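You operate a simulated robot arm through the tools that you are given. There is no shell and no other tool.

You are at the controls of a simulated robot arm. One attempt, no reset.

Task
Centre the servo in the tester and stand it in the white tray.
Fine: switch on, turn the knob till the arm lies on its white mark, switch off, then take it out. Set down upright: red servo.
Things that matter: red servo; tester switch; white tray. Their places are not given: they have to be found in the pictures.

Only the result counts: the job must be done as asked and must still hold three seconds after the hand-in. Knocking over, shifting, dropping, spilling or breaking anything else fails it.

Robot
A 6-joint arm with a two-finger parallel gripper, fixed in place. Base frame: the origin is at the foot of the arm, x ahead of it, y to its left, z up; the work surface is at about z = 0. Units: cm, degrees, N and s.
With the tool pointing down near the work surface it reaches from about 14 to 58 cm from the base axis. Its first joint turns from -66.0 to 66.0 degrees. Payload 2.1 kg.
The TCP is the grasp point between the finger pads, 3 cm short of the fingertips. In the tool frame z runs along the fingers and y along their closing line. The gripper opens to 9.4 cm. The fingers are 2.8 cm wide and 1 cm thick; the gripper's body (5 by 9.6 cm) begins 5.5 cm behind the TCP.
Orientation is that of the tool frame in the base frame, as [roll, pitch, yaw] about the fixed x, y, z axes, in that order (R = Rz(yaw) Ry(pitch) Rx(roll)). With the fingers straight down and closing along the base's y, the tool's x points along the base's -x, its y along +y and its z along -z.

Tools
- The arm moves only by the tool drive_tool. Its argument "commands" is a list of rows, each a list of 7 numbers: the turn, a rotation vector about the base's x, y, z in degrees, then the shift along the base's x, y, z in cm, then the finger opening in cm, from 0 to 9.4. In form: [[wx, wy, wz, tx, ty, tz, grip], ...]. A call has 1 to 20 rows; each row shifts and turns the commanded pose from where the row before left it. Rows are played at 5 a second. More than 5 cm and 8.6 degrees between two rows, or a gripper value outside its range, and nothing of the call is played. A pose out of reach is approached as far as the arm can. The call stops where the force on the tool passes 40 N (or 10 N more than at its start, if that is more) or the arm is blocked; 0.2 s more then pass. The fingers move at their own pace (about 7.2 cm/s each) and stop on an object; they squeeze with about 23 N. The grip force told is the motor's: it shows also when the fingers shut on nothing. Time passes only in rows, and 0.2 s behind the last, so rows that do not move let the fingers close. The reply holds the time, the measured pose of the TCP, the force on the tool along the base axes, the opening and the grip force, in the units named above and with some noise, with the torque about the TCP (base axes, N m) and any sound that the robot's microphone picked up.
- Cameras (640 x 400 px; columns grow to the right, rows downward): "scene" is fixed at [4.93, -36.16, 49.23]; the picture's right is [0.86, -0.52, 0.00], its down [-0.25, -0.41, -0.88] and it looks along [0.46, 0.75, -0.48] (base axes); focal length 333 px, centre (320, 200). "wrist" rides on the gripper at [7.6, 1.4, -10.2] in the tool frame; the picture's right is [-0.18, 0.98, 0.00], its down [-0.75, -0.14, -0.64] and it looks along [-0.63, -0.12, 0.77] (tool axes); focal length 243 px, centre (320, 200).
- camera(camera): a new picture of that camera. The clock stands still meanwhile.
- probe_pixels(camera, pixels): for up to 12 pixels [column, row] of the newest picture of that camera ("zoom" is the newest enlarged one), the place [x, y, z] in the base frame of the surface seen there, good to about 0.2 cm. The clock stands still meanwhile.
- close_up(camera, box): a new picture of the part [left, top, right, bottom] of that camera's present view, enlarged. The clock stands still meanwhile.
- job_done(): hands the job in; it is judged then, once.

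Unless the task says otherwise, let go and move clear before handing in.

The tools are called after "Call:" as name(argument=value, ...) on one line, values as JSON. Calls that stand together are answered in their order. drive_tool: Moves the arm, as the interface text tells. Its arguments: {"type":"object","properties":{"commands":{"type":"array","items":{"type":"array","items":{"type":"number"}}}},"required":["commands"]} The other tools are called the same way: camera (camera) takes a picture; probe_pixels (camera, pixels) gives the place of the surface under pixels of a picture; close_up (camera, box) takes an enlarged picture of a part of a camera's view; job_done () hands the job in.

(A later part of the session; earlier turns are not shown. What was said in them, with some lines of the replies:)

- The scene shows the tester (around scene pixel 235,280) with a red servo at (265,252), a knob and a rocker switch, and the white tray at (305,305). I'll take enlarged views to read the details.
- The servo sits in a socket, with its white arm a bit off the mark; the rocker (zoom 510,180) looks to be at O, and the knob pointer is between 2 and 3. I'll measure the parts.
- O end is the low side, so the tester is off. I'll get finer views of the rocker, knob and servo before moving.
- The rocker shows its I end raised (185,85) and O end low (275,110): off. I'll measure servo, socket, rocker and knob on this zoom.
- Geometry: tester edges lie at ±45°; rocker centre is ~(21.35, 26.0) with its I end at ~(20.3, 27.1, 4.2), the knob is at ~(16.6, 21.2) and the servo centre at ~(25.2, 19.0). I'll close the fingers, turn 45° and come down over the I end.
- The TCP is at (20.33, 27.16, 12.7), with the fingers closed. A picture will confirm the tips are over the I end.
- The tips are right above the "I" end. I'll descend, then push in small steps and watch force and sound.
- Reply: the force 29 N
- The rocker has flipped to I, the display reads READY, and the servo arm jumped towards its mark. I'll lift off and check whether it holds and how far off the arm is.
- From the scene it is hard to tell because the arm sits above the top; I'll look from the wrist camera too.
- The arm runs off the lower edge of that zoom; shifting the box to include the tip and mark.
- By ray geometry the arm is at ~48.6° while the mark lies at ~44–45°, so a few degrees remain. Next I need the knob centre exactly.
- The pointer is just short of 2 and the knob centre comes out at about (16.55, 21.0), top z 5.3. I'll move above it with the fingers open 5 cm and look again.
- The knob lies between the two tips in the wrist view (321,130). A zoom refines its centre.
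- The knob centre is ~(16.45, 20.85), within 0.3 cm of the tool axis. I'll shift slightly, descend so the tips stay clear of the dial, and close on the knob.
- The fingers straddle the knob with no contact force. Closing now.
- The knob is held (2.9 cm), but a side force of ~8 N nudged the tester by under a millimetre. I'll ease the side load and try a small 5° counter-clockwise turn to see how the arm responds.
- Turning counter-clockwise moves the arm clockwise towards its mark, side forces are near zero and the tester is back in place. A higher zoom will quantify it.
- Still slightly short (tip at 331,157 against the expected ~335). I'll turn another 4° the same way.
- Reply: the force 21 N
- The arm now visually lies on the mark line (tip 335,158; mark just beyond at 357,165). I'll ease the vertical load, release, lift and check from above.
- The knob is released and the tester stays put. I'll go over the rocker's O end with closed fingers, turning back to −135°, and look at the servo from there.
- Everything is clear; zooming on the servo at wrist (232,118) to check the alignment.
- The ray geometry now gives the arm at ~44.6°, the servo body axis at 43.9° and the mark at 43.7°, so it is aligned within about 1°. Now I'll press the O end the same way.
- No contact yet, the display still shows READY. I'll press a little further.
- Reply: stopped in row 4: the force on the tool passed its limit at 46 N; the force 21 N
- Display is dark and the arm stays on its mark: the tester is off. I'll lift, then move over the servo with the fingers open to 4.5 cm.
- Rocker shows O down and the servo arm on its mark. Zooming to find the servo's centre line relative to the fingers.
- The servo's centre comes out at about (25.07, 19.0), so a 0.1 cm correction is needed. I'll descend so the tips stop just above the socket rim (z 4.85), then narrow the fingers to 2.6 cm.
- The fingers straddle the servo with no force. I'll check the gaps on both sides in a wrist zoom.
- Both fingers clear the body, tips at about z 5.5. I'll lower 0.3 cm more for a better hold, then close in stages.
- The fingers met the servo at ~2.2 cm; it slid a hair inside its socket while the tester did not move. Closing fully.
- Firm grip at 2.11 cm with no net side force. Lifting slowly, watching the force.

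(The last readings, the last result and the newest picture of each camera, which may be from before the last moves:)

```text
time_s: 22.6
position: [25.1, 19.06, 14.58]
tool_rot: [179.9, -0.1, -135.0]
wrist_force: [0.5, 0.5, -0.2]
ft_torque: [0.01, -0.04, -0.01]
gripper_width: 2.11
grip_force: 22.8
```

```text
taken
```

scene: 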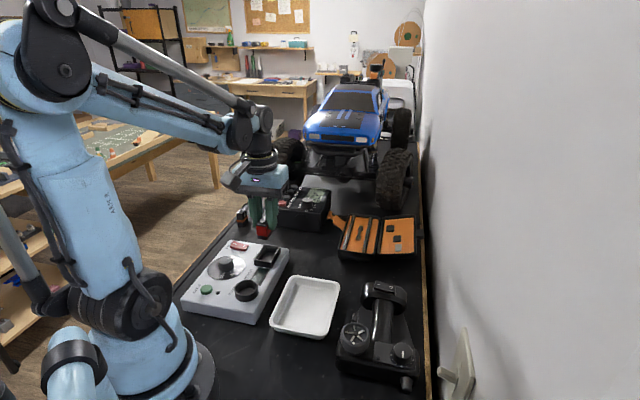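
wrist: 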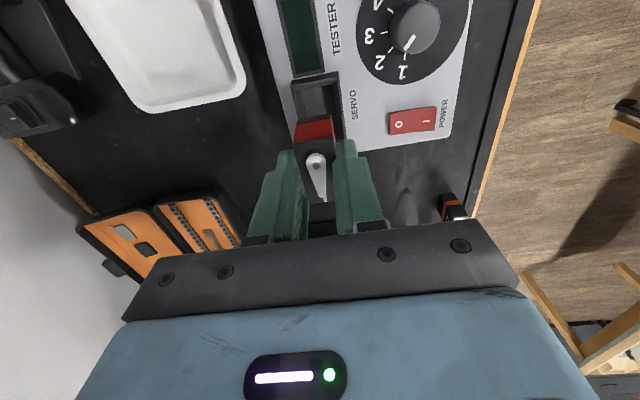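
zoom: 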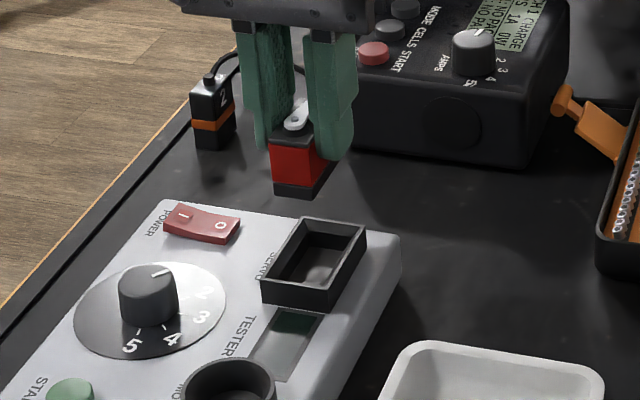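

The servo is out, upright in the grip with the arm on its mark, and the tester is where it was. Now I'll measure the servo's bottom and the tray floor.

Call:
close_up(camera="scene", box=[237, 210, 301, 250])

Call:
probe_pixels(camera="scene", pixels=[[305, 305], [300, 295], [315, 310], [290, 325], [325, 290], [285, 282], [338, 285], [272, 328], [312, 337], [305, 278], [304, 315]])

Call:
probe_pixels(camera="zoom", pixels=[[250, 200], [220, 180], [280, 200], [255, 230], [270, 248], [290, 252], [310, 250], [320, 225]])

```text
10.00 times, centred on (269, 230) of scene
```

zoom: 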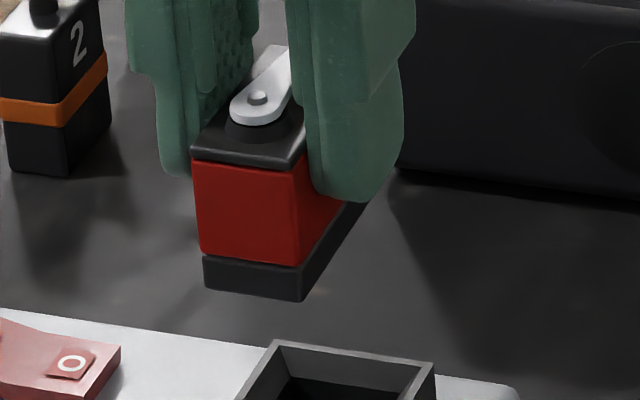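

```text
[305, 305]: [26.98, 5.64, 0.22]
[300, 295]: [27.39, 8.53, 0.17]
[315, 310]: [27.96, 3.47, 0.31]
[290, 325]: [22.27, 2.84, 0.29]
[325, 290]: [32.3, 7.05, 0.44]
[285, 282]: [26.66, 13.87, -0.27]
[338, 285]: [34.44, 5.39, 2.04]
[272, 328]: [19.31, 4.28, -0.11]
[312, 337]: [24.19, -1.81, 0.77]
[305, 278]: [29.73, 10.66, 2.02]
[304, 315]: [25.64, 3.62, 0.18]
```

```text
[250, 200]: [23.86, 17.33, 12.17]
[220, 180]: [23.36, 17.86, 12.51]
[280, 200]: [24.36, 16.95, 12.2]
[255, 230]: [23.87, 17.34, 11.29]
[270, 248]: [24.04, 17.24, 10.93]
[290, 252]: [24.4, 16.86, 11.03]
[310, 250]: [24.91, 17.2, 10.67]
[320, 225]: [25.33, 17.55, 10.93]
```

Tray floor reads z ≈ 0.2–0.3, centre ≈ (26.9, 5.3). Probing the servo's bottom edge.

Call:
probe_pixels(camera="zoom", pixels=[[210, 284], [230, 287], [250, 290], [270, 293], [295, 296], [300, 298], [200, 165], [240, 172], [285, 176]])

```text
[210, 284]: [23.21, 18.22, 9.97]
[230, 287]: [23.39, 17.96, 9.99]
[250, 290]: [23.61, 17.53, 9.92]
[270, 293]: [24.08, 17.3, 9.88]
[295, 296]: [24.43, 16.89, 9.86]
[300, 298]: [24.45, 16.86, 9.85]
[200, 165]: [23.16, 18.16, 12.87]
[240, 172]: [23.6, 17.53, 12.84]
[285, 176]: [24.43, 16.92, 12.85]
```

The servo's bottom is 4.73 cm below the TCP and the tray floor is at ~0.25, so contact should come at TCP z ≈ 5.0. I'll carry it at this height to above the tray centre (26.7, 4.7).

Call:
drive_tool(commands=[[0, 0, 0, 0.1, -1, 0, 1.4], [0, 0, 0, 0.2, -2, 0, 1.4], [0, 0, 0, 0.25, -2.2, 0, 1.4], [0, 0, 0, 0.25, -2.2, 0, 1.4], [0, 0, 0, 0.25, -2.2, 0, 1.4], [0, 0, 0, 0.25, -2.2, 0, 1.4], [0, 0, 0, 0.2, -1.6, 0, 1.4], [0, 0, 0, 0.1, -0.96, 0, 1.4], [0, 0, 0, 0, 0, 0, 1.4], [0, 0, 0, 0, 0, 0, 1.4]])

Call:
camera(camera="scene")

Call:
camera(camera="wrist")

Call:
close_up(camera="scene", box=[229, 215, 389, 345])

```text
time_s: 24.8
position: [26.7, 4.67, 14.67]
tool_rot: [179.8, 0.0, -135.1]
wrist_force: [-0.3, 0.4, -0.8]
ft_torque: [0.0, 0.0, 0.0]
gripper_width: 2.13
grip_force: 23.3
```

```text
taken
```

scene: 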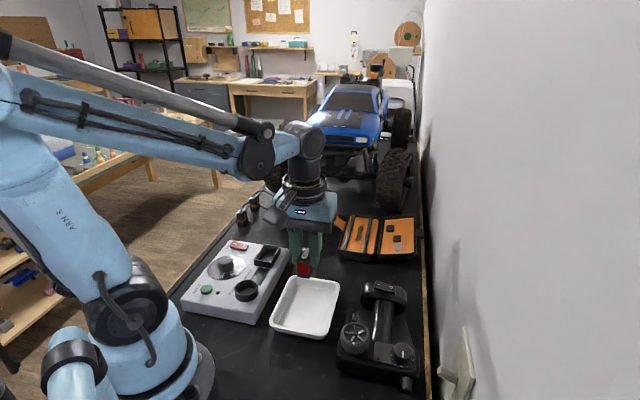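

```text
taken
```

wrist: 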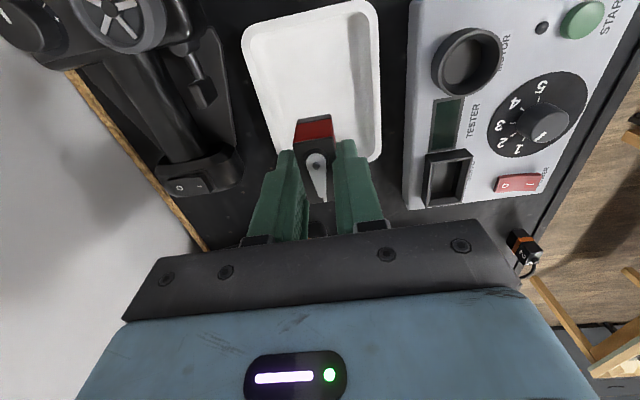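

```text
3.08 times, centred on (309, 280) of scene
```

zoom: 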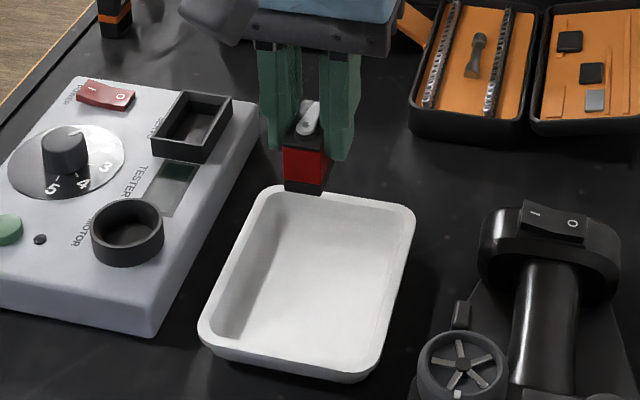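

The servo hangs above the tray centre. I'll probe the transmitter nearby for clearance before descending.

Call:
probe_pixels(camera="zoom", pixels=[[545, 215], [490, 230], [460, 315], [462, 365], [540, 300], [300, 290], [290, 260], [260, 200], [405, 210], [215, 330], [365, 370]])

```text
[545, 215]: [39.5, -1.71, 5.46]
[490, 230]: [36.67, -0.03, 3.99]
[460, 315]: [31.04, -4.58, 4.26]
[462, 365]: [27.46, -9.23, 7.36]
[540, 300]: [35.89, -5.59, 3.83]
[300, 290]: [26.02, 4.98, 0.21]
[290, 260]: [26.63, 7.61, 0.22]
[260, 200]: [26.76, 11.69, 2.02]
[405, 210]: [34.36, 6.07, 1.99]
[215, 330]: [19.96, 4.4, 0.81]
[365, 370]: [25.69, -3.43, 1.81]
```

Everything nearby is below z 7.5, so the gripper body stays clear. Descending to just above the floor.

Call:
drive_tool(commands=[[0, 0, 0, 0, 0, -2, 1.4], [0, 0, 0, 0, 0, -2, 1.4], [0, 0, 0, 0, 0, -2, 1.4], [0, 0, 0, 0, 0, -1.5, 1.4], [0, 0, 0, 0, 0, -1, 1.4], [0, 0, 0, 0, 0, -0.5, 1.4], [0, 0, 0, 0, 0, 0, 1.4], [0, 0, 0, 0, 0, 0, 1.4]])

Call:
close_up(camera="scene", box=[257, 260, 353, 340])

```text
time_s: 26.6
position: [26.74, 4.6, 5.51]
tool_rot: [179.9, -0.1, -135.1]
wrist_force: [-0.4, -0.5, -0.4]
ft_torque: [0.0, 0.02, -0.02]
gripper_width: 2.13
grip_force: 23.4
```

```text
5.00 times, centred on (305, 300) of scene
```

zoom: 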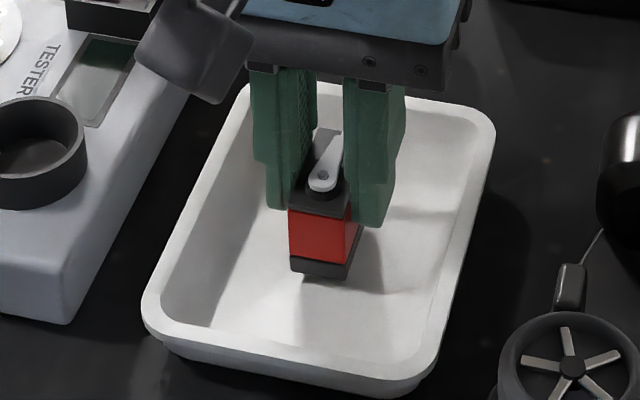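

The servo is about half a centimetre above the tray floor, well inside. Lowering in small steps until the force shows contact.

Call:
drive_tool(commands=[[0, 0, 0, 0, 0, -0.15, 1.4], [0, 0, 0, 0, 0, -0.1, 1.4], [0, 0, 0, 0, 0, -0.1, 1.4], [0, 0, 0, 0, 0, 0, 1.4]])

Call:
close_up(camera="scene", box=[289, 280, 337, 320])

```text
time_s: 27.6
position: [26.57, 4.62, 5.2]
tool_rot: [179.9, -0.1, -134.9]
wrist_force: [-0.5, 0.0, -0.5]
ft_torque: [0.01, 0.04, -0.04]
gripper_width: 2.12
grip_force: 23.2
```

```text
10.00 times, centred on (313, 300) of scene
```

zoom: 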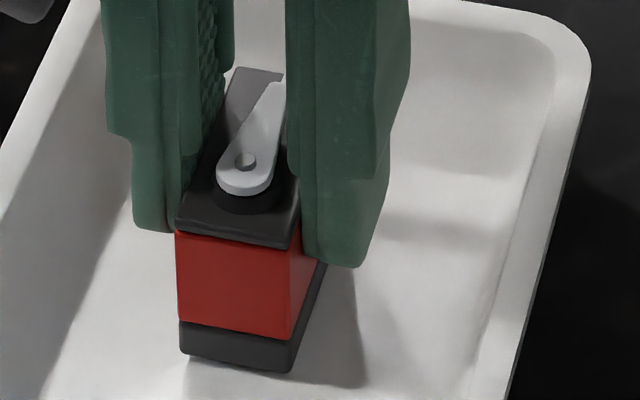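

No contact yet, very close. Continuing in 0.05 cm steps.

Call:
drive_tool(commands=[[0, 0, 0, 0, 0, -0.05, 1.4], [0, 0, 0, 0, 0, -0.05, 1.4], [0, 0, 0, 0, 0, -0.05, 1.4], [0, 0, 0, 0, 0, 0, 1.4]])

```text
time_s: 28.6
position: [26.74, 4.68, 5.06]
tool_rot: [179.9, -0.2, -135.0]
wrist_force: [-0.3, -0.7, 8.3]
ft_torque: [-0.04, 0.02, -0.02]
gripper_width: 2.12
grip_force: 22.7
```

Contact: 8 N upward at TCP z 5.06. I'll ease it off slightly, open to 3.6 cm and rise straight up.

Call:
drive_tool(commands=[[0, 0, 0, 0, 0, 0.03, 1.9], [0, 0, 0, 0, 0, 0, 2.3], [0, 0, 0, 0, 0, 0, 2.8], [0, 0, 0, 0, 0, 0, 3.4], [0, 0, 0, 0, 0, 0, 3.6], [0, 0, 0, 0, 0, 0, 3.6]])

Call:
close_up(camera="scene", box=[257, 260, 353, 340])

Call:
camera(camera="wrist")

```text
time_s: 30.0
position: [26.74, 4.6, 5.07]
tool_rot: [179.8, -0.2, -135.0]
wrist_force: [0.2, 0.3, -0.1]
ft_torque: [-0.01, -0.02, 0.03]
gripper_width: 3.6
grip_force: 0.1
```

```text
5.00 times, centred on (305, 300) of scene
```

zoom: 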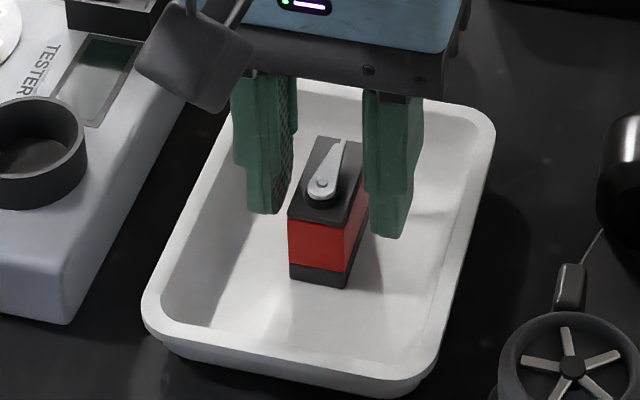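

```text
taken
```

wrist: 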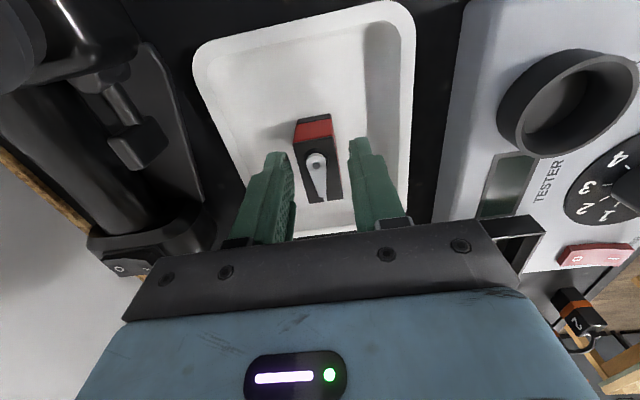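

The servo stands upright on its own in the tray with the fingers clear on both sides. Rising straight up, then a final check.

Call:
drive_tool(commands=[[0, 0, 0, 0, 0, 1, 3.6], [0, 0, 0, 0, 0, 2, 3.6], [0, 0, 0, 0, 0, 3, 3.6], [0, 0, 0, 0, 0, 4, 3.6], [0, 0, 0, 0, 0, 4, 3.6], [0, 0, 0, 0, 0, 0, 3.6], [0, 0, 0, 0, 0, 0, 3.6], [0, 0, 0, 0, 0, 0, 3.6]])

Call:
close_up(camera="scene", box=[170, 225, 354, 340])

Call:
close_up(camera="scene", box=[299, 285, 339, 310])

Call:
camera(camera="wrist")

```text
time_s: 31.8
position: [26.35, 4.7, 19.1]
tool_rot: [179.9, -0.1, -135.0]
wrist_force: [-0.6, -0.3, 0.1]
ft_torque: [0.03, 0.03, 0.03]
gripper_width: 3.6
grip_force: 0.1
```

```text
3.48 times, centred on (262, 282) of scene
```

zoom: 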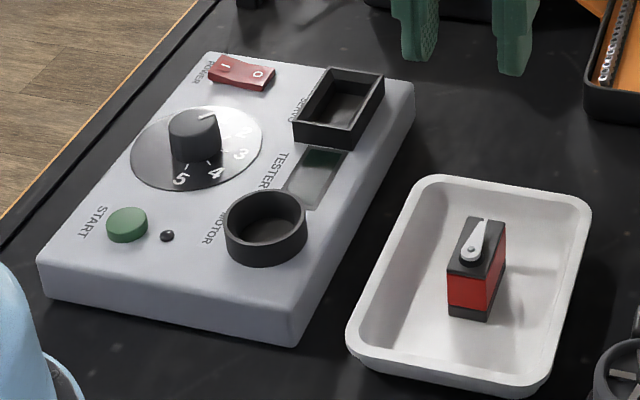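

```text
16.00 times, centred on (319, 298) of scene
```

zoom: 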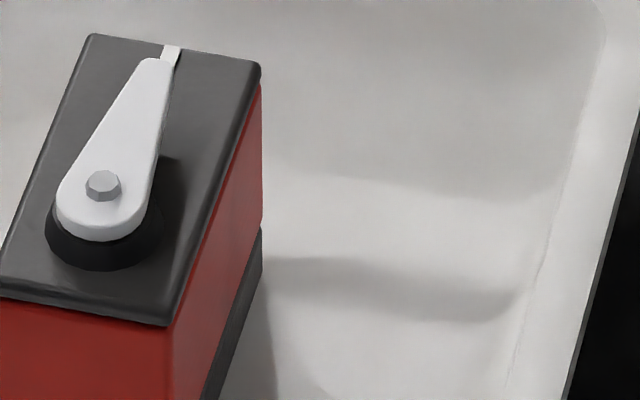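

```text
taken
```

wrist: 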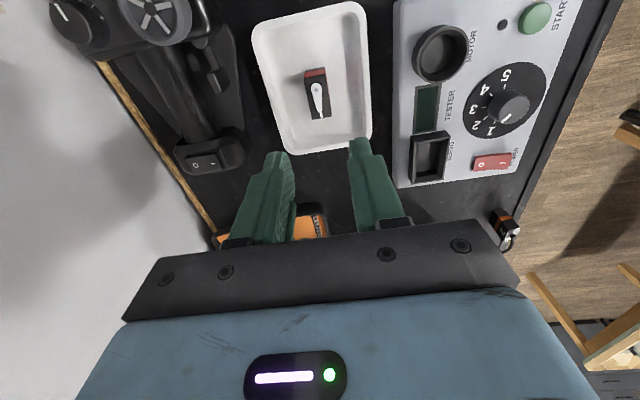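

The servo stands upright in the tray (zoom 475,270) with its arm on the white mark. The tester display is dark with O pressed, nothing else has moved, and the gripper is clear. Handing in.

Call:
job_done()

```text
The job is handed in.
```

The job is handed in. The red servo is standing upright in the white tray, with its arm on the white mark to within about 1° by my measurement from the wrist camera.

- **Centring:** I switched the tester on and turned the knob about 9° counter-clockwise. That brought the arm onto its mark.
- **Switching off:** I pressed the O end of the switch before taking the servo out. The display went dark and the arm held its position.
- **Placing:** The servo came out of its socket without moving the tester. I let go once it was on the tray floor and raised the gripper clear.
- **Tester nudge:** Closing on the knob shifted the tester by less than a millimetre. In the last pictures it sits within about 1 mm of where it started, and nothing else I could see had moved.
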